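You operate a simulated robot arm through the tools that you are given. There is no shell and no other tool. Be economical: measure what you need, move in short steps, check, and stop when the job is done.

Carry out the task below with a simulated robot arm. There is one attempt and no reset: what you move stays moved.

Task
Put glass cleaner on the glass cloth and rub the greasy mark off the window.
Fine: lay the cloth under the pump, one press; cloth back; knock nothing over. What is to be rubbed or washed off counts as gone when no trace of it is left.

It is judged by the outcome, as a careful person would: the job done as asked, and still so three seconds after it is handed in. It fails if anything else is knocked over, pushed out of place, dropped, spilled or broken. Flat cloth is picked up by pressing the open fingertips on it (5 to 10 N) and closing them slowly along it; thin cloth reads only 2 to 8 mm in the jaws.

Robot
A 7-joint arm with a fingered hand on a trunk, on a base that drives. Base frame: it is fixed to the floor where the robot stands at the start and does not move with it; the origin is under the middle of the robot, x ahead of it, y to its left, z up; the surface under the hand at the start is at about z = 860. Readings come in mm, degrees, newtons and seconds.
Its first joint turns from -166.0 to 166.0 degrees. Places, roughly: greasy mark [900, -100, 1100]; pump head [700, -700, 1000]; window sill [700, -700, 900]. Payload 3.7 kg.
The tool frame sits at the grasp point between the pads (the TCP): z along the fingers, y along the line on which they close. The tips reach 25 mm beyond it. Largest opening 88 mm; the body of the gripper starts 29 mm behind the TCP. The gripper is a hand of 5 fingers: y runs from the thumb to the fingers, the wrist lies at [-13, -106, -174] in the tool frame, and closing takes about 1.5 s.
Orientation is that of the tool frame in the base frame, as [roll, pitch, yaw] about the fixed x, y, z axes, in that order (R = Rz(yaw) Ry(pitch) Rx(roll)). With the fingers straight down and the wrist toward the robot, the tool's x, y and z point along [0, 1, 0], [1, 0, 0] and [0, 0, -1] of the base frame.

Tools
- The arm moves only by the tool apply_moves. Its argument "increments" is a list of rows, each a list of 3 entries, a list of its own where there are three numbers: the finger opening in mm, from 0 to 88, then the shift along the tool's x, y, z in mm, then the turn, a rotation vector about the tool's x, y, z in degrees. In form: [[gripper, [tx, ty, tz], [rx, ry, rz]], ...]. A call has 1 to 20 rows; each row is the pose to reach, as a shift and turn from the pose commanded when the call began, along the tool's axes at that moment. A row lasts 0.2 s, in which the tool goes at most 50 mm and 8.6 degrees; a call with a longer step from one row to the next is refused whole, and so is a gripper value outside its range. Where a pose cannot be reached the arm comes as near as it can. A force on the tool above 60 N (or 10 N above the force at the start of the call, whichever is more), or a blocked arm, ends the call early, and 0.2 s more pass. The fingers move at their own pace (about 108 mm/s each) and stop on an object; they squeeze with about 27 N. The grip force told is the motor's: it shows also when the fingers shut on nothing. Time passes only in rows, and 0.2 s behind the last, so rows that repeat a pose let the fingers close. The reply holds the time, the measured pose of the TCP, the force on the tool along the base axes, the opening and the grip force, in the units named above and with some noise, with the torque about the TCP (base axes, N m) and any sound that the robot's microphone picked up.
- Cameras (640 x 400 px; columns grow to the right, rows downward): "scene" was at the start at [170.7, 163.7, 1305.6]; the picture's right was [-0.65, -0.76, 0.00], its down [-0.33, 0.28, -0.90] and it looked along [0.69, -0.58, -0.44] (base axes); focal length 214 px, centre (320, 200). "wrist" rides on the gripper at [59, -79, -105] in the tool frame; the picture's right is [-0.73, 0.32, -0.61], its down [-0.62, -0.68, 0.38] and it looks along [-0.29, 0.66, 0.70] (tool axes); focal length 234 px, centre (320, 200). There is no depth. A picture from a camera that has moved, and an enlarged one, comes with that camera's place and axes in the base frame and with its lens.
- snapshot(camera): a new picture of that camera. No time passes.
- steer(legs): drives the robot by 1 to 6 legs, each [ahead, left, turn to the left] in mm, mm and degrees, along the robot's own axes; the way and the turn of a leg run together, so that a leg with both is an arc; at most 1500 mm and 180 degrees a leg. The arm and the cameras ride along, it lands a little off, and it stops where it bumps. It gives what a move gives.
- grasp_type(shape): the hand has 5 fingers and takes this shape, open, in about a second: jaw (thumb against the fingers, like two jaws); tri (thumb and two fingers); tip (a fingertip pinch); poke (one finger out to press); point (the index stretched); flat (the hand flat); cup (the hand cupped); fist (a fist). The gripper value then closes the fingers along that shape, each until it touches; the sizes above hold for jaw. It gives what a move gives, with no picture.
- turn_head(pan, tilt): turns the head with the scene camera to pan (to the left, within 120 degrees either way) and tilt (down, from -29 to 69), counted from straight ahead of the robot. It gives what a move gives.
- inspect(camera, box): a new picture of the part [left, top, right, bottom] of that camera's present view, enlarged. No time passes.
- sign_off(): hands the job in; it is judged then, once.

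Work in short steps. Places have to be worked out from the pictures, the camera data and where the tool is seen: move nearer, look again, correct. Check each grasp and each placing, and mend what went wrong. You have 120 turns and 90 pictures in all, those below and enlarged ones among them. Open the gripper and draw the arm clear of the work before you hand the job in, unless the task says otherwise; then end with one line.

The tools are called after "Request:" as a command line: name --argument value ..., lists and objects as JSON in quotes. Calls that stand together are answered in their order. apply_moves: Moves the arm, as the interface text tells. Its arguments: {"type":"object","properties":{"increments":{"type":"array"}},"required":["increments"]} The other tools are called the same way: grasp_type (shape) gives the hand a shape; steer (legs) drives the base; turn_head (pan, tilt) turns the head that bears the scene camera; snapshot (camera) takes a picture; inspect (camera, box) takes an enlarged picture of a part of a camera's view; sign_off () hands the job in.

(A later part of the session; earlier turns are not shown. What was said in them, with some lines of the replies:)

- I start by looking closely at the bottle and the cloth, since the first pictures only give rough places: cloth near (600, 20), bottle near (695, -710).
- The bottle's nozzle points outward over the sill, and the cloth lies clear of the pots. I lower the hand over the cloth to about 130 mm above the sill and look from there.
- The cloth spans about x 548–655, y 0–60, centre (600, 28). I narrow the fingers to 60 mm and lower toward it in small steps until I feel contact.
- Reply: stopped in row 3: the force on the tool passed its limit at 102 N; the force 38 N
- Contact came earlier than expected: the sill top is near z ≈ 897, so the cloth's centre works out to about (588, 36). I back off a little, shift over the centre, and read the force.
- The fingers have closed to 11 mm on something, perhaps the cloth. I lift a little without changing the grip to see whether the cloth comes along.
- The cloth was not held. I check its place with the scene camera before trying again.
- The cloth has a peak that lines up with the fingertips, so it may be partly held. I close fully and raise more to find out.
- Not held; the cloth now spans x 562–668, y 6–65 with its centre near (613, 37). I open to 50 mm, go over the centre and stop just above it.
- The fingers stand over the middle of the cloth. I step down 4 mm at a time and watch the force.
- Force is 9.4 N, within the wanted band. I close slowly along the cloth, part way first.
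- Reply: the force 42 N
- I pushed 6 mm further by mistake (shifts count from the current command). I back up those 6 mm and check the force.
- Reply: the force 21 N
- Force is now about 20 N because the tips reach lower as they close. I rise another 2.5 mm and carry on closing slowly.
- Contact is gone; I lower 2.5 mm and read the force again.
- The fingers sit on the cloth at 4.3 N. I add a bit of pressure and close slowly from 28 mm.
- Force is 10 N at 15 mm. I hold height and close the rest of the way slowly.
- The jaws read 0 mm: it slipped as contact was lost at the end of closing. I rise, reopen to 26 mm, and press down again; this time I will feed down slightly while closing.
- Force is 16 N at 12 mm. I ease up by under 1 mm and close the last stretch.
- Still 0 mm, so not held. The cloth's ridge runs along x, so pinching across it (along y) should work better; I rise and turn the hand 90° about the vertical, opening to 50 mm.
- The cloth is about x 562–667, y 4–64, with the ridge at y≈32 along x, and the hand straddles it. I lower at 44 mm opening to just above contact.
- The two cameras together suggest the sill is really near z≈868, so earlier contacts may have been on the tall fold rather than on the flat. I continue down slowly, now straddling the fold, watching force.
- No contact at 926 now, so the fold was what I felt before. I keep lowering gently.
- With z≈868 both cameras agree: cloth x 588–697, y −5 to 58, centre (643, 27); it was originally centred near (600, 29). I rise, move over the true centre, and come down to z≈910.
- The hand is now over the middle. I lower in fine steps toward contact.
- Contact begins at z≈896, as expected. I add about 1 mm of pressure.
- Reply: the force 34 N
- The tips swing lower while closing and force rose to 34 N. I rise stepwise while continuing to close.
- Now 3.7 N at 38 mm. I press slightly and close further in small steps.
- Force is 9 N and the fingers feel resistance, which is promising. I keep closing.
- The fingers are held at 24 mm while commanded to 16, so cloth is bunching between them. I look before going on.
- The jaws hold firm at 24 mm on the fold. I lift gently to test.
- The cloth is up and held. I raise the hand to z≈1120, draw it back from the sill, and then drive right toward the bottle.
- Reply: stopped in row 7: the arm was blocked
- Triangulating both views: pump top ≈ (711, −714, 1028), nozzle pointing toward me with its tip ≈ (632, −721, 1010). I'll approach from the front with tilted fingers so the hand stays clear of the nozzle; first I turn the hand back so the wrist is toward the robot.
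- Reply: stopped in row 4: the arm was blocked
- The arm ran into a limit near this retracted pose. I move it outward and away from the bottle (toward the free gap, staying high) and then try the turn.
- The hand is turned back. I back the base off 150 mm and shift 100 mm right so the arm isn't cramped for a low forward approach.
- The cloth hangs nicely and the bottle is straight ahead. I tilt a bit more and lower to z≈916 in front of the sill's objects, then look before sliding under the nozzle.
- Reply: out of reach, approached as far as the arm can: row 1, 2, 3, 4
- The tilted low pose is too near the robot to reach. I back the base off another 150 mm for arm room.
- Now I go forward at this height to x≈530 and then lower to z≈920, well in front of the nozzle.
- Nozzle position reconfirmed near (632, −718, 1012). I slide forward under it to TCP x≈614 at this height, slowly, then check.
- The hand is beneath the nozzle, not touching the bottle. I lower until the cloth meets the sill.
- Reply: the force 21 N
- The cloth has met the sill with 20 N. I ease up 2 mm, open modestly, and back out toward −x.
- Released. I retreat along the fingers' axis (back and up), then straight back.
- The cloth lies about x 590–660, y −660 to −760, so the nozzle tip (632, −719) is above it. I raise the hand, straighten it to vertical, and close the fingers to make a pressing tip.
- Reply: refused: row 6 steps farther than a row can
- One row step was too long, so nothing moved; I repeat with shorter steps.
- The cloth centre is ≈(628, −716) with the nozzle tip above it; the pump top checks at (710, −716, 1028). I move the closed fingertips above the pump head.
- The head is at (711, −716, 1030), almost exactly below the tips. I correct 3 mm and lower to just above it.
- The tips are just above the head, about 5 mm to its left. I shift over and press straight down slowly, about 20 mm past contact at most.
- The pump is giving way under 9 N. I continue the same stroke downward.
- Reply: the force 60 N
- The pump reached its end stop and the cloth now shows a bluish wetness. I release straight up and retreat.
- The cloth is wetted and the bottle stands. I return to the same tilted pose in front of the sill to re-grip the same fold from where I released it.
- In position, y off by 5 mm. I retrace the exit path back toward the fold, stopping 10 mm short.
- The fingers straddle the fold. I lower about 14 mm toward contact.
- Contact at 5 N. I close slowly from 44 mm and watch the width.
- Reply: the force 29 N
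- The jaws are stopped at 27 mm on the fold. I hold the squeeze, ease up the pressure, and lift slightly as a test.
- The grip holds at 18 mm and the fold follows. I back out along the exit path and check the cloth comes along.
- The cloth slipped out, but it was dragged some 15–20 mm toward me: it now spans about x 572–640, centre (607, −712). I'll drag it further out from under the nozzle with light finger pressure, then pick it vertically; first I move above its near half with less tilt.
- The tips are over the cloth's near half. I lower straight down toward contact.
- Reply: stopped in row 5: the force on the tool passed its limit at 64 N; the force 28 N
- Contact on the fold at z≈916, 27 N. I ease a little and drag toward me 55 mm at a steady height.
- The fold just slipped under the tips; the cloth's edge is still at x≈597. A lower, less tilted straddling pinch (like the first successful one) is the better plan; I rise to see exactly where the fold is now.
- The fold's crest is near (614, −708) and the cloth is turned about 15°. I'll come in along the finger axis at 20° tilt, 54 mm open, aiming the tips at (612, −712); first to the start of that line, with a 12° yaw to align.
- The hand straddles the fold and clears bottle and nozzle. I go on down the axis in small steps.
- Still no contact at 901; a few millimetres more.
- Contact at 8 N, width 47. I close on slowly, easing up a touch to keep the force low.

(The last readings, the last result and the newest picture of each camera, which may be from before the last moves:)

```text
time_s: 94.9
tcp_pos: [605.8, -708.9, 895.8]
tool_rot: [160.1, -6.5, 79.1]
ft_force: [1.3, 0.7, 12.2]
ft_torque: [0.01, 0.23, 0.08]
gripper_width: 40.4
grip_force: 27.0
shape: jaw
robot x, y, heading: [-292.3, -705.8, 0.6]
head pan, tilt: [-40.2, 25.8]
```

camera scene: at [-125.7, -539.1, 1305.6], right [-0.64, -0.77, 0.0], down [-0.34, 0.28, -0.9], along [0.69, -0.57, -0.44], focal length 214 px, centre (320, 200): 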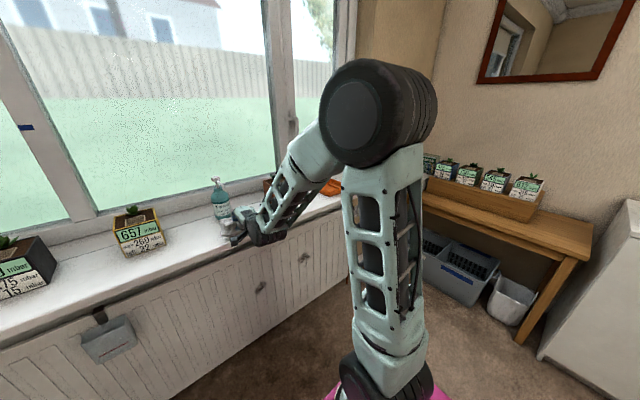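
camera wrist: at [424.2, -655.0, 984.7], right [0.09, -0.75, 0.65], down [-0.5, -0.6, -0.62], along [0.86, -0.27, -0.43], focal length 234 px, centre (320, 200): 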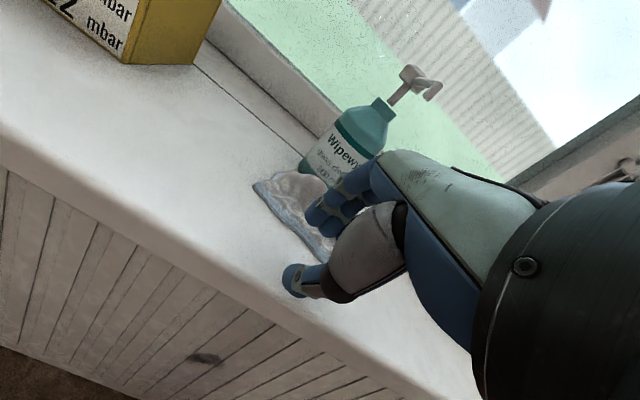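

The fingers are squeezing cloth at 40 mm. I command full closing while easing up 1 mm.

Request:
apply_moves --increments '[[22, [0, 0, -0.5], [0, 0, 0]], [16, [0, 0, -1], [0, 0, 0]], [10, [0, 0, -1.5], [0, 0, 0]], [4, [0, 0, -1.5], [0, 0, 0]], [0, [0, 0, -1.5], [0, 0, 0]], [0, [0, 0, -1.5], [0, 0, 0]], [0, [0, 0, -1.5], [0, 0, 0]]]'

Request:
inspect --camera "wrist" --box '[180, 80, 460, 370]'

```text
time_s: 96.5
tcp_pos: [606.1, -709.1, 897.5]
tool_rot: [160.3, -6.6, 79.2]
ft_force: [-0.6, 0.4, 4.6]
ft_torque: [0.01, 0.09, 0.07]
gripper_width: 39.4
grip_force: 27.3
shape: jaw
robot x, y, heading: [-294.1, -704.0, 0.7]
head pan, tilt: [-40.2, 25.8]
```

```text
1.38 times, centred on (320, 225) of wrist
camera zoom: at [509.2, -639.0, 975.4], right [-0.05, -0.8, 0.59], down [-0.61, -0.45, -0.66], along [0.79, -0.4, -0.46], focal length 323 px, centre (320, 166)
```

zoom: 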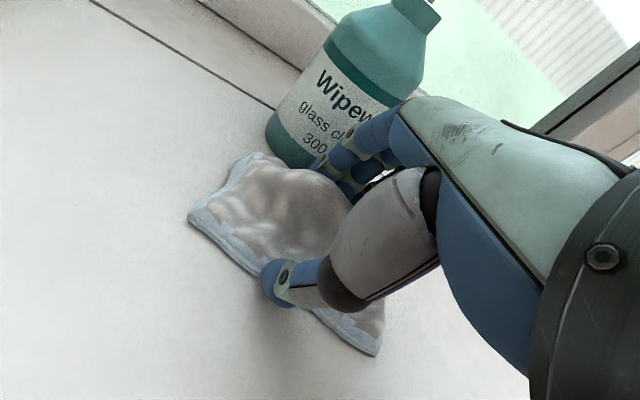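

Held at 39 mm with full squeeze. I lift gently along the finger axis as a test.

Request:
apply_moves --increments '[[0, [0, 0, -6], [0, 0, 0]], [0, [0, 0, -14], [0, 0, 0]], [0, [0, 0, -24], [0, 0, 0]], [0, [0, 0, -24], [0, 0, 0]]]'

Request:
inspect --camera "wrist" --box '[180, 80, 460, 370]'

```text
time_s: 97.5
tcp_pos: [597.5, -711.2, 920.0]
tool_rot: [160.3, -6.5, 79.1]
ft_force: [-0.6, -0.1, 0.9]
ft_torque: [-0.01, 0.02, 0.0]
gripper_width: 30.5
grip_force: 27.6
shape: jaw
robot x, y, heading: [-293.8, -704.4, 0.6]
head pan, tilt: [-40.2, 25.8]
```

```text
1.38 times, centred on (320, 225) of wrist
camera zoom: at [500.6, -640.8, 997.3], right [-0.05, -0.8, 0.59], down [-0.61, -0.45, -0.66], along [0.79, -0.4, -0.46], focal length 323 px, centre (320, 166)
```

zoom: 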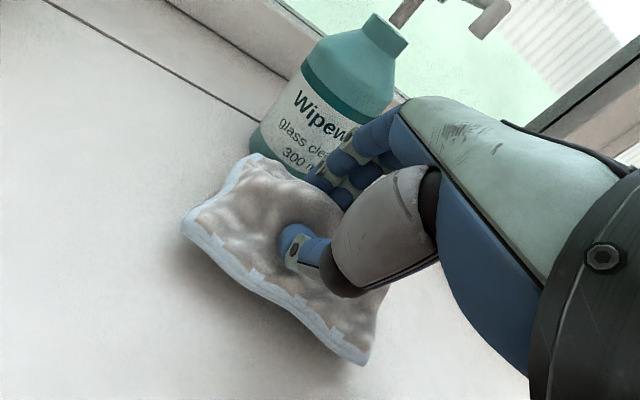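

The cloth lifts with the hand. I back out along the axis, then rearward and up.

Request:
apply_moves --increments '[[0, [0, -8, -20], [0, 0, 0]], [0, [0, -25, -40], [0, 0, 0]], [0, [0, -50, -65], [0, 0, 0]], [0, [0, -80, -95], [0, 0, 0]], [0, [0, -100, -130], [0, 0, 0]], [0, [0, -100, -170], [0, 0, 0]], [0, [0, -100, -170], [0, 0, 0]]]'

Request:
snapshot --camera "wrist"

```text
time_s: 99.1
tcp_pos: [443.6, -695.5, 1044.4]
tool_rot: [160.4, -6.5, 79.1]
ft_force: [0.4, -0.1, 0.4]
ft_torque: [-0.02, -0.02, 0.01]
gripper_width: 30.2
grip_force: 26.6
shape: jaw
robot x, y, heading: [-291.8, -706.9, 0.7]
head pan, tilt: [-40.2, 25.8]
```

```text
28 pictures are left
camera wrist: at [346.6, -624.0, 1122.3], right [-0.05, -0.8, 0.59], down [-0.61, -0.45, -0.66], along [0.79, -0.4, -0.46], focal length 234 px, centre (320, 200)
```

wrist: 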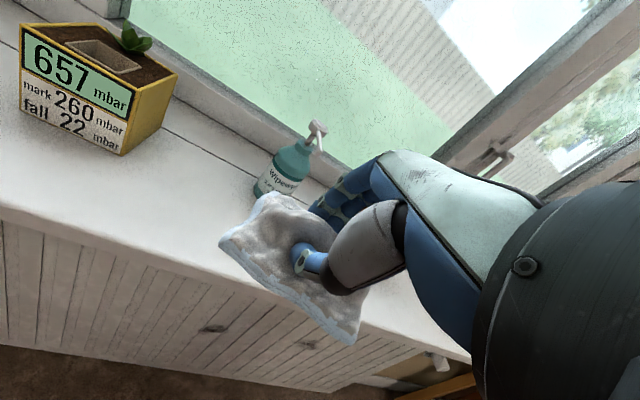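

The wet cloth is held firmly. I raise it a bit more, drive left to stand before the mark, and then ahead 150 mm; the hand stays in front of and above the pots.

Request:
apply_moves --increments '[[0, [0, 15, -40], [0, 0, -6]], [0, [0, 34, -90], [0, 0, -12]], [0, [0, 34, -90], [0, 0, -12]]]'

Request:
steer --legs '[[0, 650, 0], [130, 0, 0]]'

Request:
snapshot --camera "scene"

Request:
snapshot --camera "wrist"

```text
refused: row 2 steps farther than a row can; nothing moved
```

```text
time_s: 103.7
tcp_pos: [567.6, -34.4, 1043.3]
tool_rot: [160.2, -6.5, 79.2]
ft_force: [-0.7, 0.9, -0.1]
ft_torque: [0.01, 0.0, 0.0]
gripper_width: 30.4
grip_force: 26.7
shape: jaw
robot x, y, heading: [-174.0, -46.4, 0.5]
head pan, tilt: [-40.2, 25.8]
```

```text
27 pictures are left
camera scene: at [-2.7, 121.5, 1305.6], right [-0.64, -0.77, 0.0], down [-0.34, 0.28, -0.9], along [0.69, -0.57, -0.44], focal length 214 px, centre (320, 200)
```

scene: 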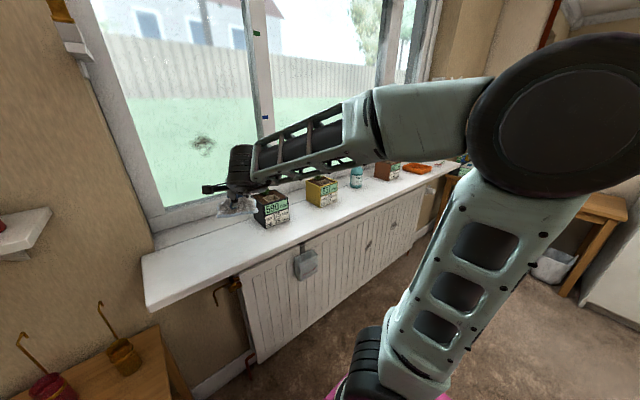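

```text
26 pictures are left
camera wrist: at [469.9, 36.3, 1122.2], right [-0.05, -0.8, 0.59], down [-0.61, -0.45, -0.66], along [0.79, -0.4, -0.46], focal length 234 px, centre (320, 200)
```

wrist: 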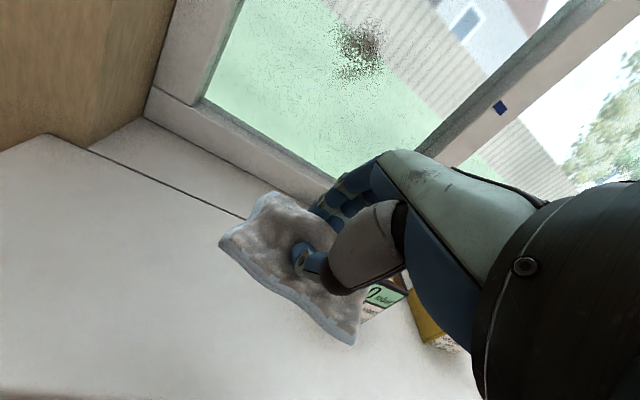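

Both cameras now place the mark at about (861, −46, 1145). I raise the hand to that height and undo the yaw, then tip the fingers to point at the glass.

Request:
apply_moves --increments '[[0, [0, 12, -32], [0, 0, -4]], [0, [0, 23, -62], [0, 0, -8]], [0, [0, 34, -92], [0, 0, -11.5]], [0, [0, 34, -92], [0, 0, -11.5]]]'

Request:
apply_moves --increments '[[0, [0, 0, 0], [-8, 0, 0]], [0, [0, 0, 0], [-16, 0, 0]], [0, [0, 0, 0], [-24, 0, 0]], [0, [0, 0, 0], [-32, 0, 0]], [0, [0, 0, 0], [-40, 0, 0]], [0, [0, 0, 0], [-48, 0, 0]], [0, [0, 0, 0], [-56, 0, 0]], [0, [0, 0, 0], [-64, 0, 0]], [0, [0, 0, 0], [-70, 0, 0]], [0, [0, 0, 0], [-70, 0, 0]]]'

```text
time_s: 104.7
tcp_pos: [565.5, -44.5, 1140.7]
tool_rot: [159.4, -2.5, 90.0]
ft_force: [0.1, 0.4, 0.4]
ft_torque: [0.0, -0.02, 0.0]
gripper_width: 30.2
grip_force: 27.2
shape: jaw
robot x, y, heading: [-175.5, -42.7, 0.8]
head pan, tilt: [-40.2, 25.8]
```

```text
time_s: 106.9
tcp_pos: [564.9, -44.9, 1141.6]
tool_rot: [89.4, -2.5, 89.9]
ft_force: [0.4, 0.3, 0.2]
ft_torque: [-0.01, 0.04, 0.02]
gripper_width: 30.2
grip_force: 26.7
shape: jaw
robot x, y, heading: [-169.8, -42.9, 0.7]
head pan, tilt: [-40.2, 25.8]
```

The fingers now point at the glass at mark height, clear of the pot (y < −140). I advance to about 35 mm before the glass and look.

Request:
apply_moves --increments '[[0, [0, 0, 40], [0, 0, 0]], [0, [0, 0, 80], [0, 0, 0]], [0, [0, 0, 120], [0, 0, 0]], [0, [0, 1, 160], [0, 0, 0]], [0, [0, 2, 195], [0, 0, 0]], [0, [0, 3, 225], [0, 0, 0]], [0, [0, 3, 225], [0, 0, 0]]]'

Request:
snapshot --camera "scene"

Request:
snapshot --camera "wrist"

```text
time_s: 108.5
tcp_pos: [793.2, -45.1, 1145.0]
tool_rot: [89.4, -2.5, 90.0]
ft_force: [-0.2, 0.6, -1.1]
ft_torque: [-0.01, 0.01, 0.0]
gripper_width: 30.2
grip_force: 27.1
shape: jaw
robot x, y, heading: [-172.2, -45.1, 0.7]
head pan, tilt: [-40.2, 25.8]
```

```text
25 pictures are left
camera scene: at [-2.8, 121.5, 1305.6], right [-0.64, -0.77, 0.0], down [-0.34, 0.28, -0.9], along [0.69, -0.57, -0.44], focal length 214 px, centre (320, 200)
```

scene: 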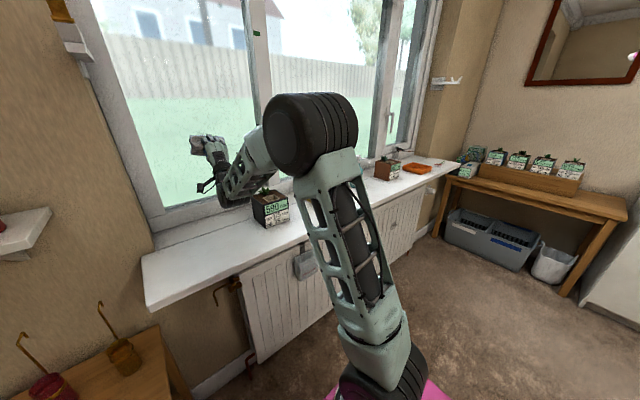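

```text
24 pictures are left
camera wrist: at [690.3, 17.5, 1067.5], right [-0.61, -0.74, 0.28], down [0.39, -0.59, -0.7], along [0.69, -0.32, 0.65], focal length 234 px, centre (320, 200)
```

wrist: 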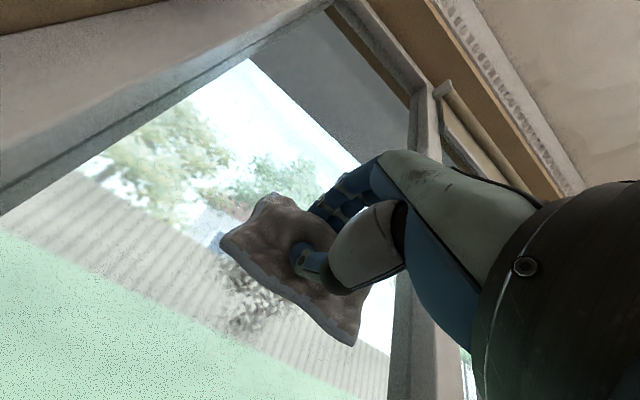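

The cloth is in line with the mark. I advance gently to contact with the glass.

Request:
apply_moves --increments '[[0, [0, 0, 8], [0, 0, 0]], [0, [0, 0, 16], [0, 0, 0]], [0, [0, 0, 22], [0, 0, 0]], [0, [0, 0, 26], [0, 0, 0]], [0, [0, 0, 30], [0, 0, 0]], [0, [0, 0, 30], [0, 0, 0]]]'

```text
time_s: 109.9
tcp_pos: [820.7, -46.0, 1145.9]
tool_rot: [89.4, -2.5, 89.8]
ft_force: [0.7, 0.3, 0.0]
ft_torque: [0.01, -0.04, 0.02]
gripper_width: 30.2
grip_force: 26.5
shape: jaw
robot x, y, heading: [-173.1, -47.0, 0.7]
head pan, tilt: [-40.2, 25.8]
```

Request:
apply_moves --increments '[[0, [0, 0, 3], [0, 0, 0]], [0, [0, 0, 6], [0, 0, 0]], [0, [0, 0, 9], [0, 0, 0]], [0, [0, 0, 12], [0, 0, 0]], [0, [0, 0, 12], [0, 0, 0]]]'

```text
time_s: 111.1
tcp_pos: [834.1, -46.1, 1148.2]
tool_rot: [89.4, -2.6, 90.0]
ft_force: [-0.6, 0.9, 0.1]
ft_torque: [-0.03, 0.0, 0.01]
gripper_width: 30.4
grip_force: 26.4
shape: jaw
robot x, y, heading: [-170.7, -44.2, 0.8]
head pan, tilt: [-40.2, 25.8]
```

No contact at 834 yet; I keep advancing in small steps.

Request:
apply_moves --increments '[[0, [0, 0, 3], [0, 0, 0]], [0, [0, 0, 6], [0, 0, 0]], [0, [0, 0, 9], [0, 0, 0]], [0, [0, 0, 12], [0, 0, 0]], [0, [0, 0, 12], [0, 0, 0]]]'

```text
time_s: 112.3
tcp_pos: [844.9, -44.9, 1148.4]
tool_rot: [89.4, -2.6, 89.9]
ft_force: [0.5, -0.1, 0.5]
ft_torque: [-0.01, -0.01, -0.02]
gripper_width: 30.1
grip_force: 27.0
shape: jaw
robot x, y, heading: [-171.1, -43.6, 0.6]
head pan, tilt: [-40.2, 25.8]
```

Request:
apply_moves --increments '[[0, [0, 0, 4], [0, 0, 0]], [0, [0, 0, 8], [0, 0, 0]], [0, [0, 0, 12], [0, 0, 0]], [0, [0, 0, 15], [0, 0, 0]], [0, [0, 0, 15], [0, 0, 0]]]'

Request:
inspect --camera "scene" --box '[150, 100, 270, 220]'

```text
time_s: 113.5
tcp_pos: [858.7, -47.5, 1147.7]
tool_rot: [89.4, -2.5, 89.8]
ft_force: [-2.0, -0.6, -0.7]
ft_torque: [0.04, -0.04, 0.03]
gripper_width: 30.3
grip_force: 26.8
shape: jaw
robot x, y, heading: [-171.4, -43.6, 0.5]
head pan, tilt: [-40.2, 25.8]
```

```text
3.33 times, centred on (210, 160) of scene
camera zoom: at [-2.8, 121.5, 1305.6], right [-0.64, -0.77, 0.0], down [-0.34, 0.28, -0.9], along [0.69, -0.57, -0.44], focal length 715 px, centre (687, 333)
```

zoom: 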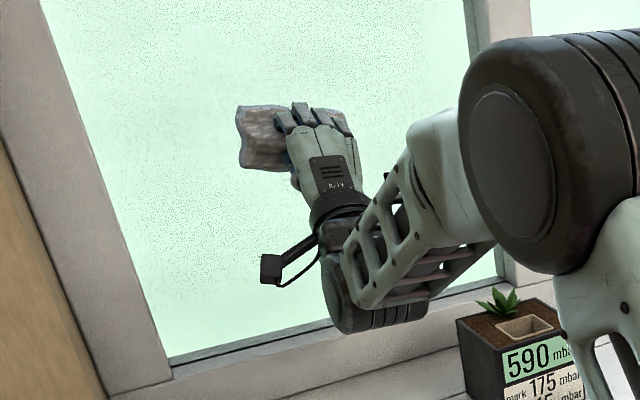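

First touch at x≈859 (glass near 888), so the mark's centre is about (888, −51, 1143). I press a few mm more to get a rubbing force.

Request:
apply_moves --increments '[[0, [-2, 0, 2], [0, 0, 0]], [0, [-4, -2, 4], [0, 0, 0]], [0, [-4, -4, 6], [0, 0, 0]], [0, [-4, -4, 6], [0, 0, 0]]]'

```text
time_s: 114.5
tcp_pos: [863.6, -49.4, 1144.3]
tool_rot: [89.3, -2.5, 90.2]
ft_force: [-9.8, -0.2, 3.2]
ft_torque: [-0.01, -0.31, 0.01]
gripper_width: 29.9
grip_force: 26.8
shape: jaw
robot x, y, heading: [-171.8, -43.0, 0.5]
head pan, tilt: [-40.2, 25.8]
```

Steady 10 N against the glass. I rub in a zigzag over the upper and middle part of the mark.

Request:
apply_moves --increments '[[0, [0, 20, 0], [0, 0, 0]], [0, [0, 45, 0], [0, 0, 0]], [0, [-25, 45, 0], [0, 0, 0]], [0, [-50, 45, 0], [0, 0, 0]], [0, [-25, 45, 0], [0, 0, 0]], [0, [0, 45, 0], [0, 0, 0]], [0, [25, 45, 0], [0, 0, 0]], [0, [50, 45, 0], [0, 0, 0]], [0, [50, 20, 0], [0, 0, 0]], [0, [25, 20, 0], [0, 0, 0]], [0, [0, 20, 0], [0, 0, 0]], [0, [-25, 20, 0], [0, 0, 0]], [0, [-50, 20, 0], [0, 0, 0]], [0, [-50, -5, 0], [0, 0, 0]], [0, [-25, -5, 0], [0, 0, 0]], [0, [0, -5, 0], [0, 0, 0]], [0, [25, -5, 0], [0, 0, 0]], [0, [50, -5, 0], [0, 0, 0]], [0, [50, -25, 0], [0, 0, 0]], [0, [25, -25, 0], [0, 0, 0]]]'

Request:
inspect --camera "scene" --box '[150, 80, 270, 200]'

```text
time_s: 118.7
tcp_pos: [865.6, -16.0, 1120.3]
tool_rot: [89.4, -2.6, 90.1]
ft_force: [-19.5, 8.9, -1.0]
ft_torque: [-0.15, -0.26, 0.22]
gripper_width: 31.5
grip_force: 27.6
shape: jaw
robot x, y, heading: [-170.1, -43.3, 0.9]
head pan, tilt: [-40.2, 25.8]
```

```text
3.33 times, centred on (210, 140) of scene
camera zoom: at [-3.8, 122.3, 1305.6], right [-0.64, -0.77, 0.0], down [-0.34, 0.28, -0.9], along [0.7, -0.57, -0.43], focal length 715 px, centre (687, 400)
```

zoom: 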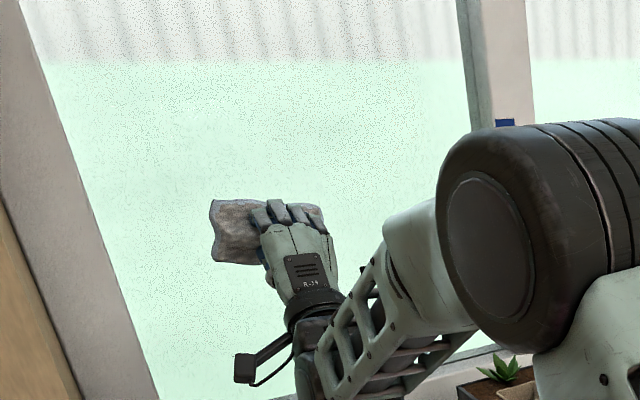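

Force is about 20 N; the upper part looks clean. I carry on over the lower part and then vertical strokes, with slightly less pressure.

Request:
apply_moves --increments '[[0, [-25, 0, -1], [0, 0, 0]], [0, [-50, 0, -1], [0, 0, 0]], [0, [-75, 0, -1], [0, 0, 0]], [0, [-75, -25, -1], [0, 0, 0]], [0, [-50, -25, -1], [0, 0, 0]], [0, [-25, -25, -1], [0, 0, 0]], [0, [0, -25, -1], [0, 0, 0]], [0, [25, -25, -1], [0, 0, 0]], [0, [20, 0, -1], [0, 0, 0]], [0, [10, 30, -1], [0, 0, 0]], [0, [5, 60, -1], [0, 0, 0]], [0, [-15, 40, -1], [0, 0, 0]], [0, [-15, 10, -1], [0, 0, 0]], [0, [-15, -20, -1], [0, 0, 0]], [0, [-40, -20, -1], [0, 0, 0]], [0, [-40, 10, -1], [0, 0, 0]], [0, [-40, 40, -1], [0, 0, 0]], [0, [-65, 40, -1], [0, 0, 0]], [0, [-65, 10, -1], [0, 0, 0]], [0, [-65, -20, -1], [0, 0, 0]]]'

Request:
apply_moves --increments '[[0, [0, 0, -15], [0, 0, 0]], [0, [0, 0, -50], [0, 0, 0]], [0, [0, 0, -95], [0, 0, 0]], [0, [0, 0, -140], [0, 0, 0]], [0, [0, 0, -185], [0, 0, 0]], [0, [0, 0, -185], [0, 0, 0]]]'

Request:
inspect --camera "scene" --box '[140, 80, 270, 200]'

Request:
snapshot --camera "wrist"

```text
time_s: 122.9
tcp_pos: [863.2, -85.5, 1097.7]
tool_rot: [89.4, -2.5, 89.9]
ft_force: [-0.5, -0.2, -0.3]
ft_torque: [0.06, 0.0, -0.04]
gripper_width: 30.5
grip_force: 26.8
shape: jaw
robot x, y, heading: [-167.6, -45.9, 0.5]
head pan, tilt: [-40.2, 25.8]
```

```text
time_s: 124.3
tcp_pos: [678.3, -86.0, 1095.1]
tool_rot: [89.4, -2.5, 89.8]
ft_force: [-0.3, -0.6, -0.8]
ft_torque: [-0.02, -0.01, 0.04]
gripper_width: 30.4
grip_force: 26.6
shape: jaw
robot x, y, heading: [-170.8, -43.9, 0.6]
head pan, tilt: [-40.2, 25.8]
```

```text
3.33 times, centred on (205, 140) of scene
camera zoom: at [-2.7, 121.5, 1305.6], right [-0.64, -0.77, 0.0], down [-0.34, 0.28, -0.9], along [0.69, -0.57, -0.44], focal length 715 px, centre (703, 400)
```

zoom: 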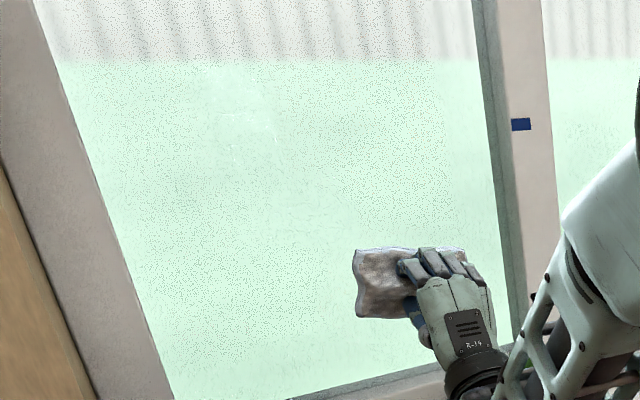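

```text
20 pictures are left
camera wrist: at [575.2, -23.0, 1017.2], right [-0.61, -0.74, 0.28], down [0.39, -0.59, -0.7], along [0.69, -0.32, 0.65], focal length 234 px, centre (320, 200)
```

wrist: 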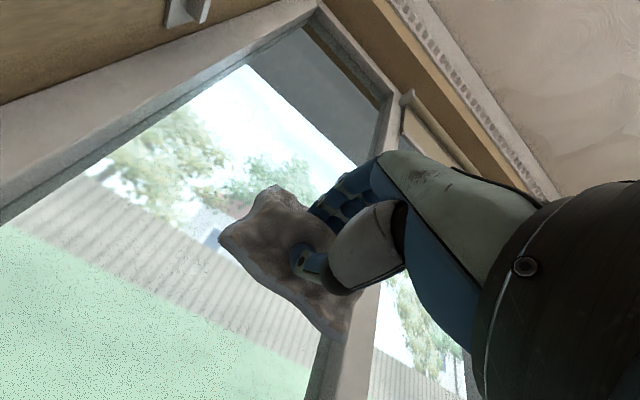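

The mark appears gone. I look very closely at the place where it was, for any faint trace.

Request:
inspect --camera "scene" --box '[160, 90, 240, 170]'

Request:
inspect --camera "scene" --box '[185, 125, 225, 160]'

```text
5.00 times, centred on (200, 130) of scene
camera zoom: at [-2.7, 121.5, 1305.6], right [-0.64, -0.77, 0.0], down [-0.34, 0.28, -0.9], along [0.69, -0.57, -0.44], focal length 1072 px, centre (920, 550)
```

zoom: 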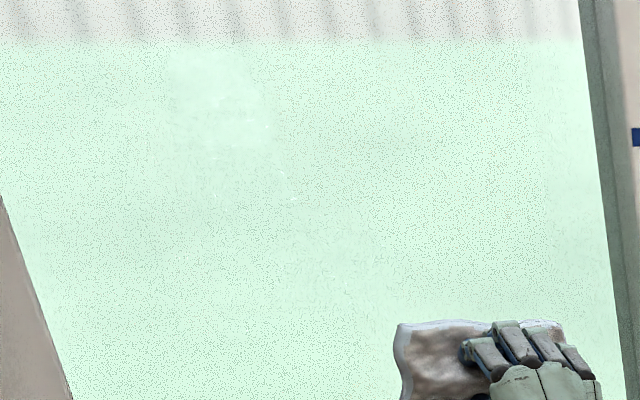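

```text
11.43 times, centred on (205, 142) of scene
camera zoom: at [-2.7, 121.5, 1305.6], right [-0.64, -0.77, 0.0], down [-0.34, 0.28, -0.9], along [0.69, -0.57, -0.44], focal length 2451 px, centre (1634, 857)
```

zoom: 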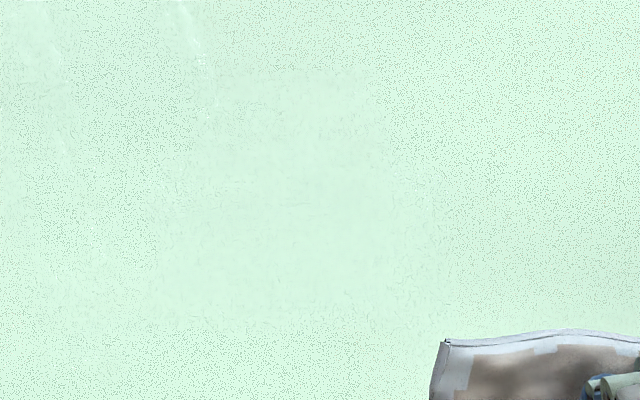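

No visible mark remains, but the second pass lost pressure near its end, so I make another full rubbing pass with firm contact to be sure. First back to touch at the centre.

Request:
apply_moves --increments '[[0, [10, 12, 40], [0, 0, 0]], [0, [20, 24, 80], [0, 0, 0]], [0, [30, 36, 120], [0, 0, 0]], [0, [36, 48, 160], [0, 0, 0]], [0, [36, 48, 178], [0, 0, 0]], [0, [36, 48, 184], [0, 0, 0]], [0, [36, 48, 189], [0, 0, 0]], [0, [36, 48, 189], [0, 0, 0]]]'

```text
time_s: 126.1
tcp_pos: [867.5, -53.8, 1147.5]
tool_rot: [89.4, -2.5, 89.9]
ft_force: [-26.1, -0.3, -6.9]
ft_torque: [0.05, -0.04, 0.03]
gripper_width: 32.3
grip_force: 27.2
shape: jaw
robot x, y, heading: [-170.4, -44.3, 0.5]
head pan, tilt: [-40.2, 25.8]
```

Firm contact at 26 N; I ease 1.5 mm and run the full zigzag, adding a little depth toward the bottom.

Request:
apply_moves --increments '[[0, [25, 25, -1.5], [0, 0, 0]], [0, [55, 45, -1.5], [0, 0, 0]], [0, [20, 45, -1.5], [0, 0, 0]], [0, [-20, 45, -1.5], [0, 0, 0]], [0, [-55, 40, -1.5], [0, 0, 0]], [0, [-55, 15, -1.5], [0, 0, 0]], [0, [-20, 15, -1.5], [0, 0, 0]], [0, [20, 15, -1.5], [0, 0, 0]], [0, [55, 15, -1.5], [0, 0, 0]], [0, [55, -10, -1], [0, 0, 0]], [0, [20, -10, -1], [0, 0, 0]], [0, [-20, -10, -1], [0, 0, 0]], [0, [-55, -10, -1], [0, 0, 0]], [0, [-55, -35, -0.5], [0, 0, 0]], [0, [-20, -35, -0.5], [0, 0, 0]], [0, [20, -35, -0.5], [0, 0, 0]], [0, [55, -35, -0.5], [0, 0, 0]], [0, [35, -58, 0], [0, 0, 0]], [0, [0, -58, 0], [0, 0, 0]], [0, [-35, -58, 0], [0, 0, 0]]]'

Request:
apply_moves --increments '[[0, [30, 25, 0], [0, 0, 0]], [0, [35, 58, 0], [0, 0, 0]], [0, [10, 70, -0.5], [0, 0, 0]], [0, [15, 30, 0], [0, 0, 0]], [0, [60, 60, 0], [0, 0, 0]], [0, [60, 20, 0], [0, 0, 0]], [0, [35, 58, 0], [0, 0, 0]], [0, [35, 58, -15], [0, 0, 0]], [0, [35, 58, -60], [0, 0, 0]], [0, [35, 58, -105], [0, 0, 0]], [0, [35, 58, -150], [0, 0, 0]], [0, [0, 58, -190], [0, 0, 0]], [0, [0, 58, -190], [0, 0, 0]]]'

Request:
turn_head --pan -20 --tilt 15

Request:
snapshot --camera "scene"

```text
time_s: 130.3
tcp_pos: [868.3, -81.7, 1087.9]
tool_rot: [89.4, -2.5, 90.0]
ft_force: [-34.7, 13.8, 0.6]
ft_torque: [-0.18, -0.52, 0.44]
gripper_width: 32.6
grip_force: 27.1
shape: jaw
robot x, y, heading: [-172.6, -44.1, 0.8]
head pan, tilt: [-40.2, 25.8]
```

```text
refused: row 5 steps farther than a row can; nothing moved
```

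```text
time_s: 131.1
tcp_pos: [869.4, -85.8, 1085.4]
tool_rot: [89.3, -2.6, 89.7]
ft_force: [-32.5, 6.6, -0.3]
ft_torque: [-0.15, -0.5, 0.27]
gripper_width: 32.7
grip_force: 27.0
shape: jaw
robot x, y, heading: [-172.5, -44.4, 0.4]
head pan, tilt: [-20.0, 15.0]
```

```text
17 pictures are left
camera scene: at [13.3, 149.3, 1323.2], right [-0.33, -0.94, 0.0], down [-0.24, 0.09, -0.97], along [0.91, -0.32, -0.26], focal length 214 px, centre (320, 200)
```

scene: 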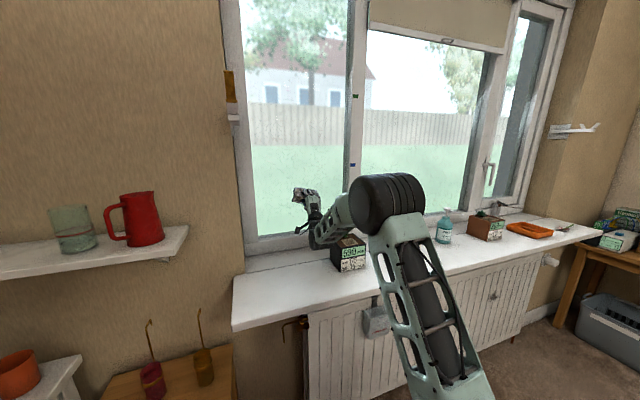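

Good pressure throughout this pass. A last diagonal stroke up through the centre, then I draw back from the glass and check.

Request:
apply_moves --increments '[[0, [20, 25, -1], [0, 0, 0]], [0, [35, 58, -1.5], [0, 0, 0]], [0, [20, 85, -1.5], [0, 0, 0]], [0, [35, 58, -1.5], [0, 0, 0]], [0, [45, 30, -1.5], [0, 0, 0]], [0, [35, 58, -1.5], [0, 0, 0]], [0, [35, 58, -20], [0, 0, 0]], [0, [35, 58, -65], [0, 0, 0]], [0, [35, 58, -110], [0, 0, 0]], [0, [35, 58, -155], [0, 0, 0]], [0, [35, 58, -200], [0, 0, 0]], [0, [35, 58, -245], [0, 0, 0]], [0, [35, 58, -280], [0, 0, 0]], [0, [35, 58, -280], [0, 0, 0]]]'

Request:
inspect --camera "scene" --box '[240, 130, 360, 250]'

Request:
snapshot --camera "wrist"

```text
time_s: 134.1
tcp_pos: [591.5, -53.1, 1145.5]
tool_rot: [89.4, -2.5, 89.8]
ft_force: [0.3, -0.5, -1.0]
ft_torque: [0.03, 0.04, -0.01]
gripper_width: 30.4
grip_force: 26.6
shape: jaw
robot x, y, heading: [-171.1, -43.3, 0.5]
head pan, tilt: [-20.0, 15.0]
```

```text
3.33 times, centred on (300, 190) of scene
camera zoom: at [14.6, 149.2, 1323.1], right [-0.33, -0.94, 0.0], down [-0.24, 0.09, -0.97], along [0.91, -0.32, -0.26], focal length 715 px, centre (387, 233)
```

zoom: 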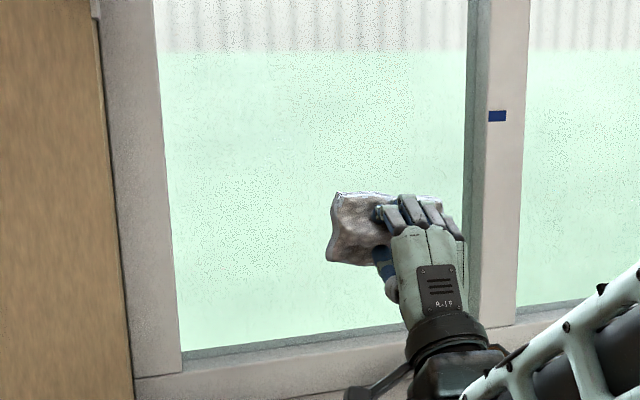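

```text
15 pictures are left
camera wrist: at [487.9, 8.8, 1068.0], right [-0.61, -0.74, 0.28], down [0.39, -0.59, -0.7], along [0.69, -0.32, 0.65], focal length 234 px, centre (320, 200)
```

wrist: 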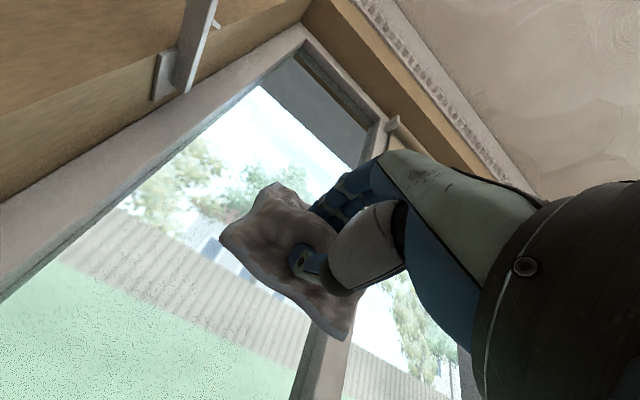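

The glass is clean at the mark's place (seen just left of the cloth). Now the cloth goes back: I turn the hand to fingers-down over its original spot (600, 28).

Request:
apply_moves --increments '[[0, [8, 0, 0], [8, 0, 0]], [0, [16, 0, 0], [16, 0, 0]], [0, [24, 0, 2], [24, 0, 0]], [0, [32, 0, 4], [32, 0, 0]], [0, [40, 0, 6], [40, 0, 0]], [0, [48, 0, 8], [48, 0, 0]], [0, [56, 0, 8], [56, 0, 0]], [0, [64, 0, 8], [64, 0, 0]], [0, [72, 0, 8], [72, 0, 0]], [0, [81, 0, 8], [80, 0, 0]], [0, [81, 0, 8], [88, 0, 0]], [0, [81, 0, 8], [90, 0, 0]], [0, [81, 0, 8], [90, 0, 0]]]'

Request:
apply_moves --increments '[[0, [0, 0, 0], [0, 0, 8]], [0, [0, 0, 0], [0, 0, 16]], [0, [0, 0, 0], [0, 0, 24]], [0, [0, 0, 0], [0, 0, 32]], [0, [0, 0, 0], [0, 0, 40]], [0, [0, 0, 0], [0, 0, 48]], [0, [0, 0, 0], [0, 0, 56]], [0, [0, 0, 0], [0, 0, 64]], [0, [0, 0, 0], [0, 0, 72]], [0, [0, 0, 0], [0, 0, 80]], [0, [0, 0, 0], [0, 0, 88]], [0, [0, 0, 0], [0, 0, 88]]]'

Request:
snapshot --camera "wrist"

```text
time_s: 136.9
tcp_pos: [596.6, 27.6, 1145.7]
tool_rot: [179.5, -2.5, 90.0]
ft_force: [0.4, 0.2, -0.6]
ft_torque: [-0.01, -0.01, 0.03]
gripper_width: 30.3
grip_force: 26.6
shape: jaw
robot x, y, heading: [-168.0, -43.3, 0.6]
head pan, tilt: [-20.0, 15.0]
```

```text
time_s: 139.5
tcp_pos: [596.5, 27.3, 1147.1]
tool_rot: [-177.5, -0.7, 1.8]
ft_force: [-0.9, -0.3, -1.0]
ft_torque: [-0.01, -0.01, 0.04]
gripper_width: 30.2
grip_force: 26.9
shape: jaw
robot x, y, heading: [-171.7, -40.3, 0.5]
head pan, tilt: [-20.0, 15.0]
```

```text
14 pictures are left
camera wrist: at [652.9, 104.1, 1256.3], right [-0.72, -0.37, 0.58], down [-0.64, 0.68, -0.36], along [-0.26, -0.63, -0.73], focal length 234 px, centre (320, 200)
```

wrist: 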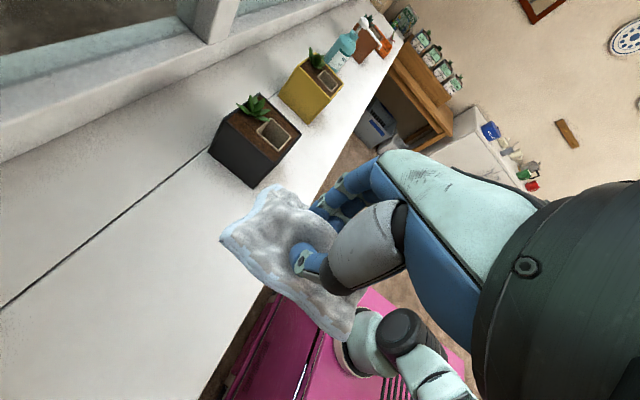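

Oriented like the original lay. I lower to z≈915 and read the position.

Request:
apply_moves --increments '[[0, [0, 0, 45], [0, 0, 0]], [0, [0, 0, 90], [0, 0, 0]], [0, [0, 0, 135], [0, 0, 0]], [0, [0, 0, 180], [0, 0, 0]], [0, [0, 0, 210], [0, 0, 0]], [0, [0, 0, 230], [0, 0, 0]], [0, [0, 0, 230], [0, 0, 0]]]'

Request:
snapshot --camera "wrist"

```text
time_s: 141.1
tcp_pos: [602.5, 36.5, 916.5]
tool_rot: [-177.5, -0.7, 1.9]
ft_force: [1.1, 0.1, -0.3]
ft_torque: [0.02, -0.01, 0.01]
gripper_width: 30.4
grip_force: 27.3
shape: jaw
robot x, y, heading: [-168.0, -41.6, 0.7]
head pan, tilt: [-20.0, 15.0]
```

```text
13 pictures are left
camera wrist: at [658.1, 113.0, 1025.2], right [-0.72, -0.37, 0.58], down [-0.64, 0.68, -0.36], along [-0.26, -0.63, -0.73], focal length 234 px, centre (320, 200)
```

wrist: 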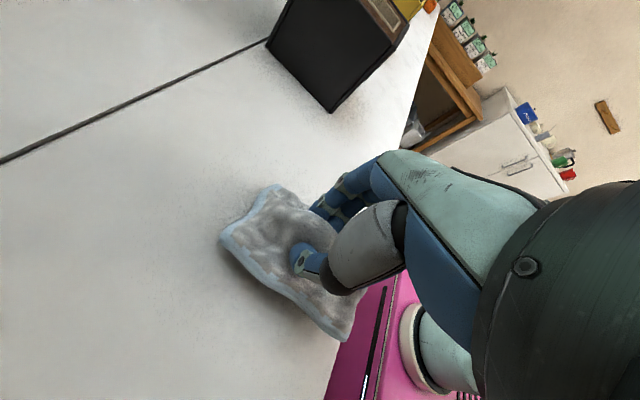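

I shift 8 mm to the right spot and lower until the cloth rests on the sill.

Request:
apply_moves --increments '[[0, [0, 4, 5], [0, 0, 0]], [0, [0, 8, 9], [0, 0, 0]], [0, [0, 8, 13], [0, 0, 0]], [0, [0, 8, 16], [0, 0, 0]], [0, [0, 8, 18], [0, 0, 0]], [0, [0, 8, 18], [0, 0, 0]]]'

```text
time_s: 142.5
tcp_pos: [599.5, 31.3, 898.2]
tool_rot: [-177.5, -0.7, 1.8]
ft_force: [2.2, 2.9, 11.5]
ft_torque: [-0.13, -0.09, 0.03]
gripper_width: 30.3
grip_force: 27.1
shape: jaw
robot x, y, heading: [-171.2, -42.8, 0.5]
head pan, tilt: [-20.0, 15.0]
```

The cloth rests on the sill with 11 N. I open slowly, then rise straight up.

Request:
apply_moves --increments '[[34, [0, 0, -1], [0, 0, 0]], [42, [0, 0, -2], [0, 0, 0]], [50, [0, 0, -2], [0, 0, 0]], [56, [0, 0, -3], [0, 0, 0]], [60, [0, 0, -6], [0, 0, 0]], [60, [0, 0, -20], [0, 0, 0]], [60, [0, 0, -50], [0, 0, 0]], [60, [0, 0, -90], [0, 0, 0]], [60, [0, 0, -130], [0, 0, 0]], [60, [0, 0, -170], [0, 0, 0]], [60, [0, 0, -170], [0, 0, 0]]]'

Request:
snapshot --camera "wrist"

Request:
snapshot --camera "scene"

```text
time_s: 144.9
tcp_pos: [597.2, 22.3, 1071.2]
tool_rot: [-177.4, -0.7, 1.8]
ft_force: [-1.0, 0.3, 0.4]
ft_torque: [-0.02, 0.01, 0.04]
gripper_width: 59.8
grip_force: 0.0
shape: jaw
robot x, y, heading: [-170.0, -46.2, 0.9]
head pan, tilt: [-20.0, 15.0]
```

```text
12 pictures are left
camera wrist: at [652.6, 99.1, 1180.2], right [-0.72, -0.37, 0.58], down [-0.64, 0.68, -0.36], along [-0.26, -0.64, -0.73], focal length 234 px, centre (320, 200)
```

wrist: 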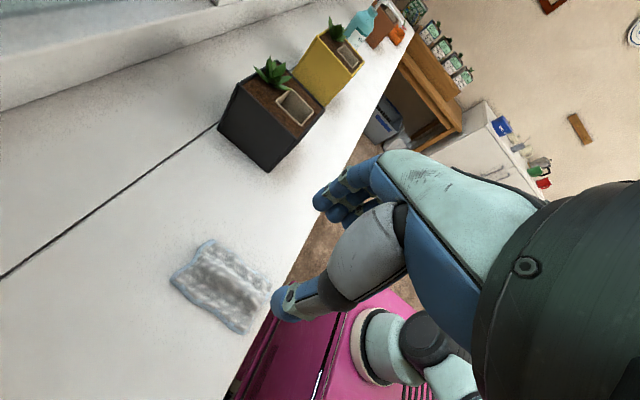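

```text
11 pictures are left
camera scene: at [14.5, 149.3, 1323.1], right [-0.33, -0.94, 0.0], down [-0.24, 0.09, -0.97], along [0.91, -0.32, -0.26], focal length 214 px, centre (320, 200)
```

scene: 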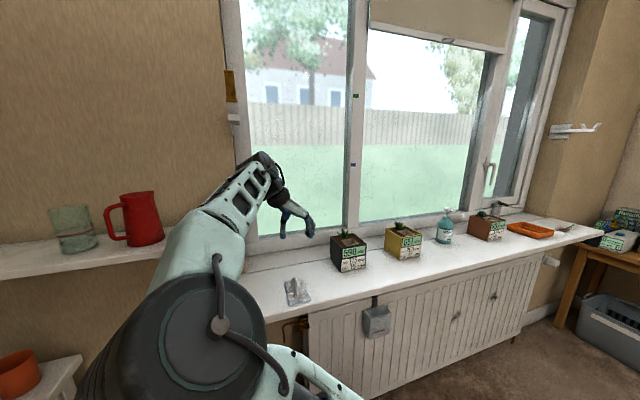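

The cloth is back at (598, 27), matching its original place and direction. I turn the hand back and draw the arm away, then check the glass and the pots.

Request:
apply_moves --increments '[[60, [0, 0, -30], [0, 0, -8]], [60, [0, 0, -60], [0, 0, -16]], [60, [0, 0, -80], [0, 0, -24]], [60, [0, 0, -80], [0, 0, -32]], [60, [0, 0, -80], [0, 0, -40]], [60, [0, 0, -80], [0, 0, -48]], [60, [0, 0, -80], [0, 0, -56]], [60, [0, 0, -80], [0, 0, -64]], [60, [0, 0, -80], [0, 0, -72]], [60, [0, 0, -80], [0, 0, -80]], [60, [0, 0, -80], [0, 0, -88]], [60, [0, 0, -80], [0, 0, -88]]]'

Request:
steer --legs '[[-200, 0, 0]]'

Request:
snapshot --camera "scene"

Request:
snapshot --camera "wrist"

```text
time_s: 147.5
tcp_pos: [597.3, 19.2, 1149.3]
tool_rot: [179.4, -2.5, 89.9]
ft_force: [1.4, -0.3, 0.2]
ft_torque: [-0.01, 0.02, 0.02]
gripper_width: 59.7
grip_force: 0.0
shape: jaw
robot x, y, heading: [-172.0, -45.1, 0.9]
head pan, tilt: [-20.0, 15.0]
```

```text
time_s: 149.1
tcp_pos: [397.1, 19.7, 1149.3]
tool_rot: [179.5, -2.5, 90.0]
ft_force: [0.5, 0.4, -0.4]
ft_torque: [0.02, -0.01, -0.04]
gripper_width: 59.8
grip_force: 0.1
shape: jaw
robot x, y, heading: [-368.5, -43.8, 0.8]
head pan, tilt: [-20.0, 15.0]
```

```text
10 pictures are left
camera scene: at [-186.1, 147.0, 1323.1], right [-0.33, -0.94, 0.0], down [-0.24, 0.08, -0.97], along [0.91, -0.32, -0.26], focal length 214 px, centre (320, 200)
```

scene: 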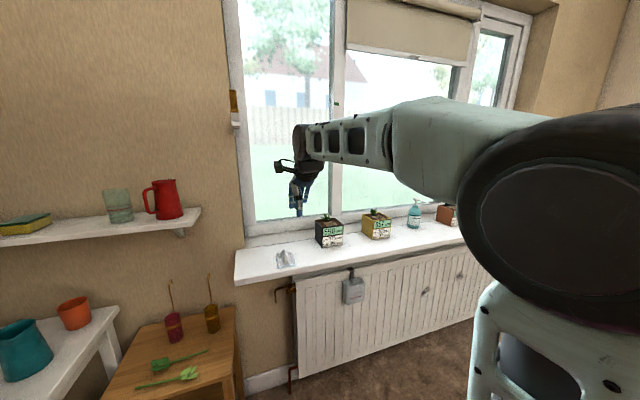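

```text
9 pictures are left
camera wrist: at [317.7, 73.7, 1255.8], right [0.32, -0.75, 0.58], down [-0.68, -0.61, -0.42], along [0.66, -0.26, -0.7], focal length 234 px, centre (320, 200)
```

wrist: 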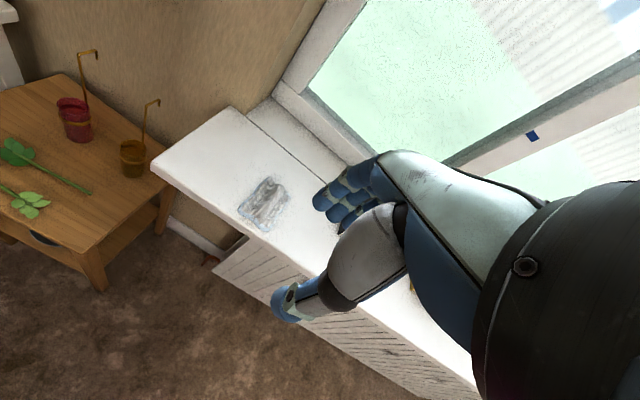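

Everything stands in place and the cloth lies at its spot. One last close look at the glass where the mark was, from the wrist camera.

Request:
inspect --camera "wrist" --box '[350, 20, 500, 140]'

```text
3.33 times, centred on (425, 80) of wrist
camera zoom: at [317.7, 73.7, 1255.8], right [0.32, -0.75, 0.58], down [-0.68, -0.61, -0.42], along [0.66, -0.26, -0.7], focal length 781 px, centre (-30, 600)
```

zoom: 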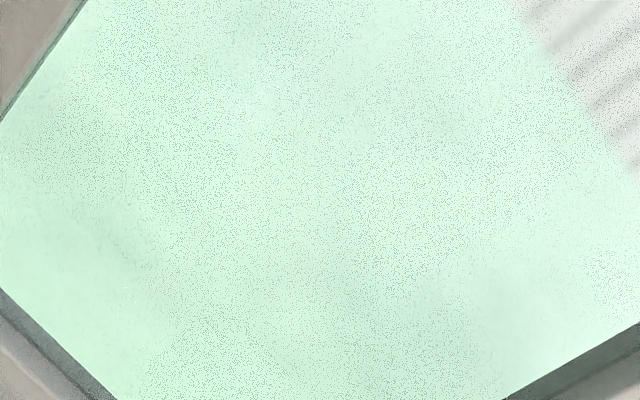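

The glass shows no trace of the mark, the gripper is open and the arm is clear. I hand the job in.

Request:
sign_off

```text
The job is handed in.
```

The greasy mark is off the window: I wetted the cloth with one press of the pump, rubbed the glass until close-up pictures showed no trace, and laid the cloth back in its place. Nothing was knocked over.
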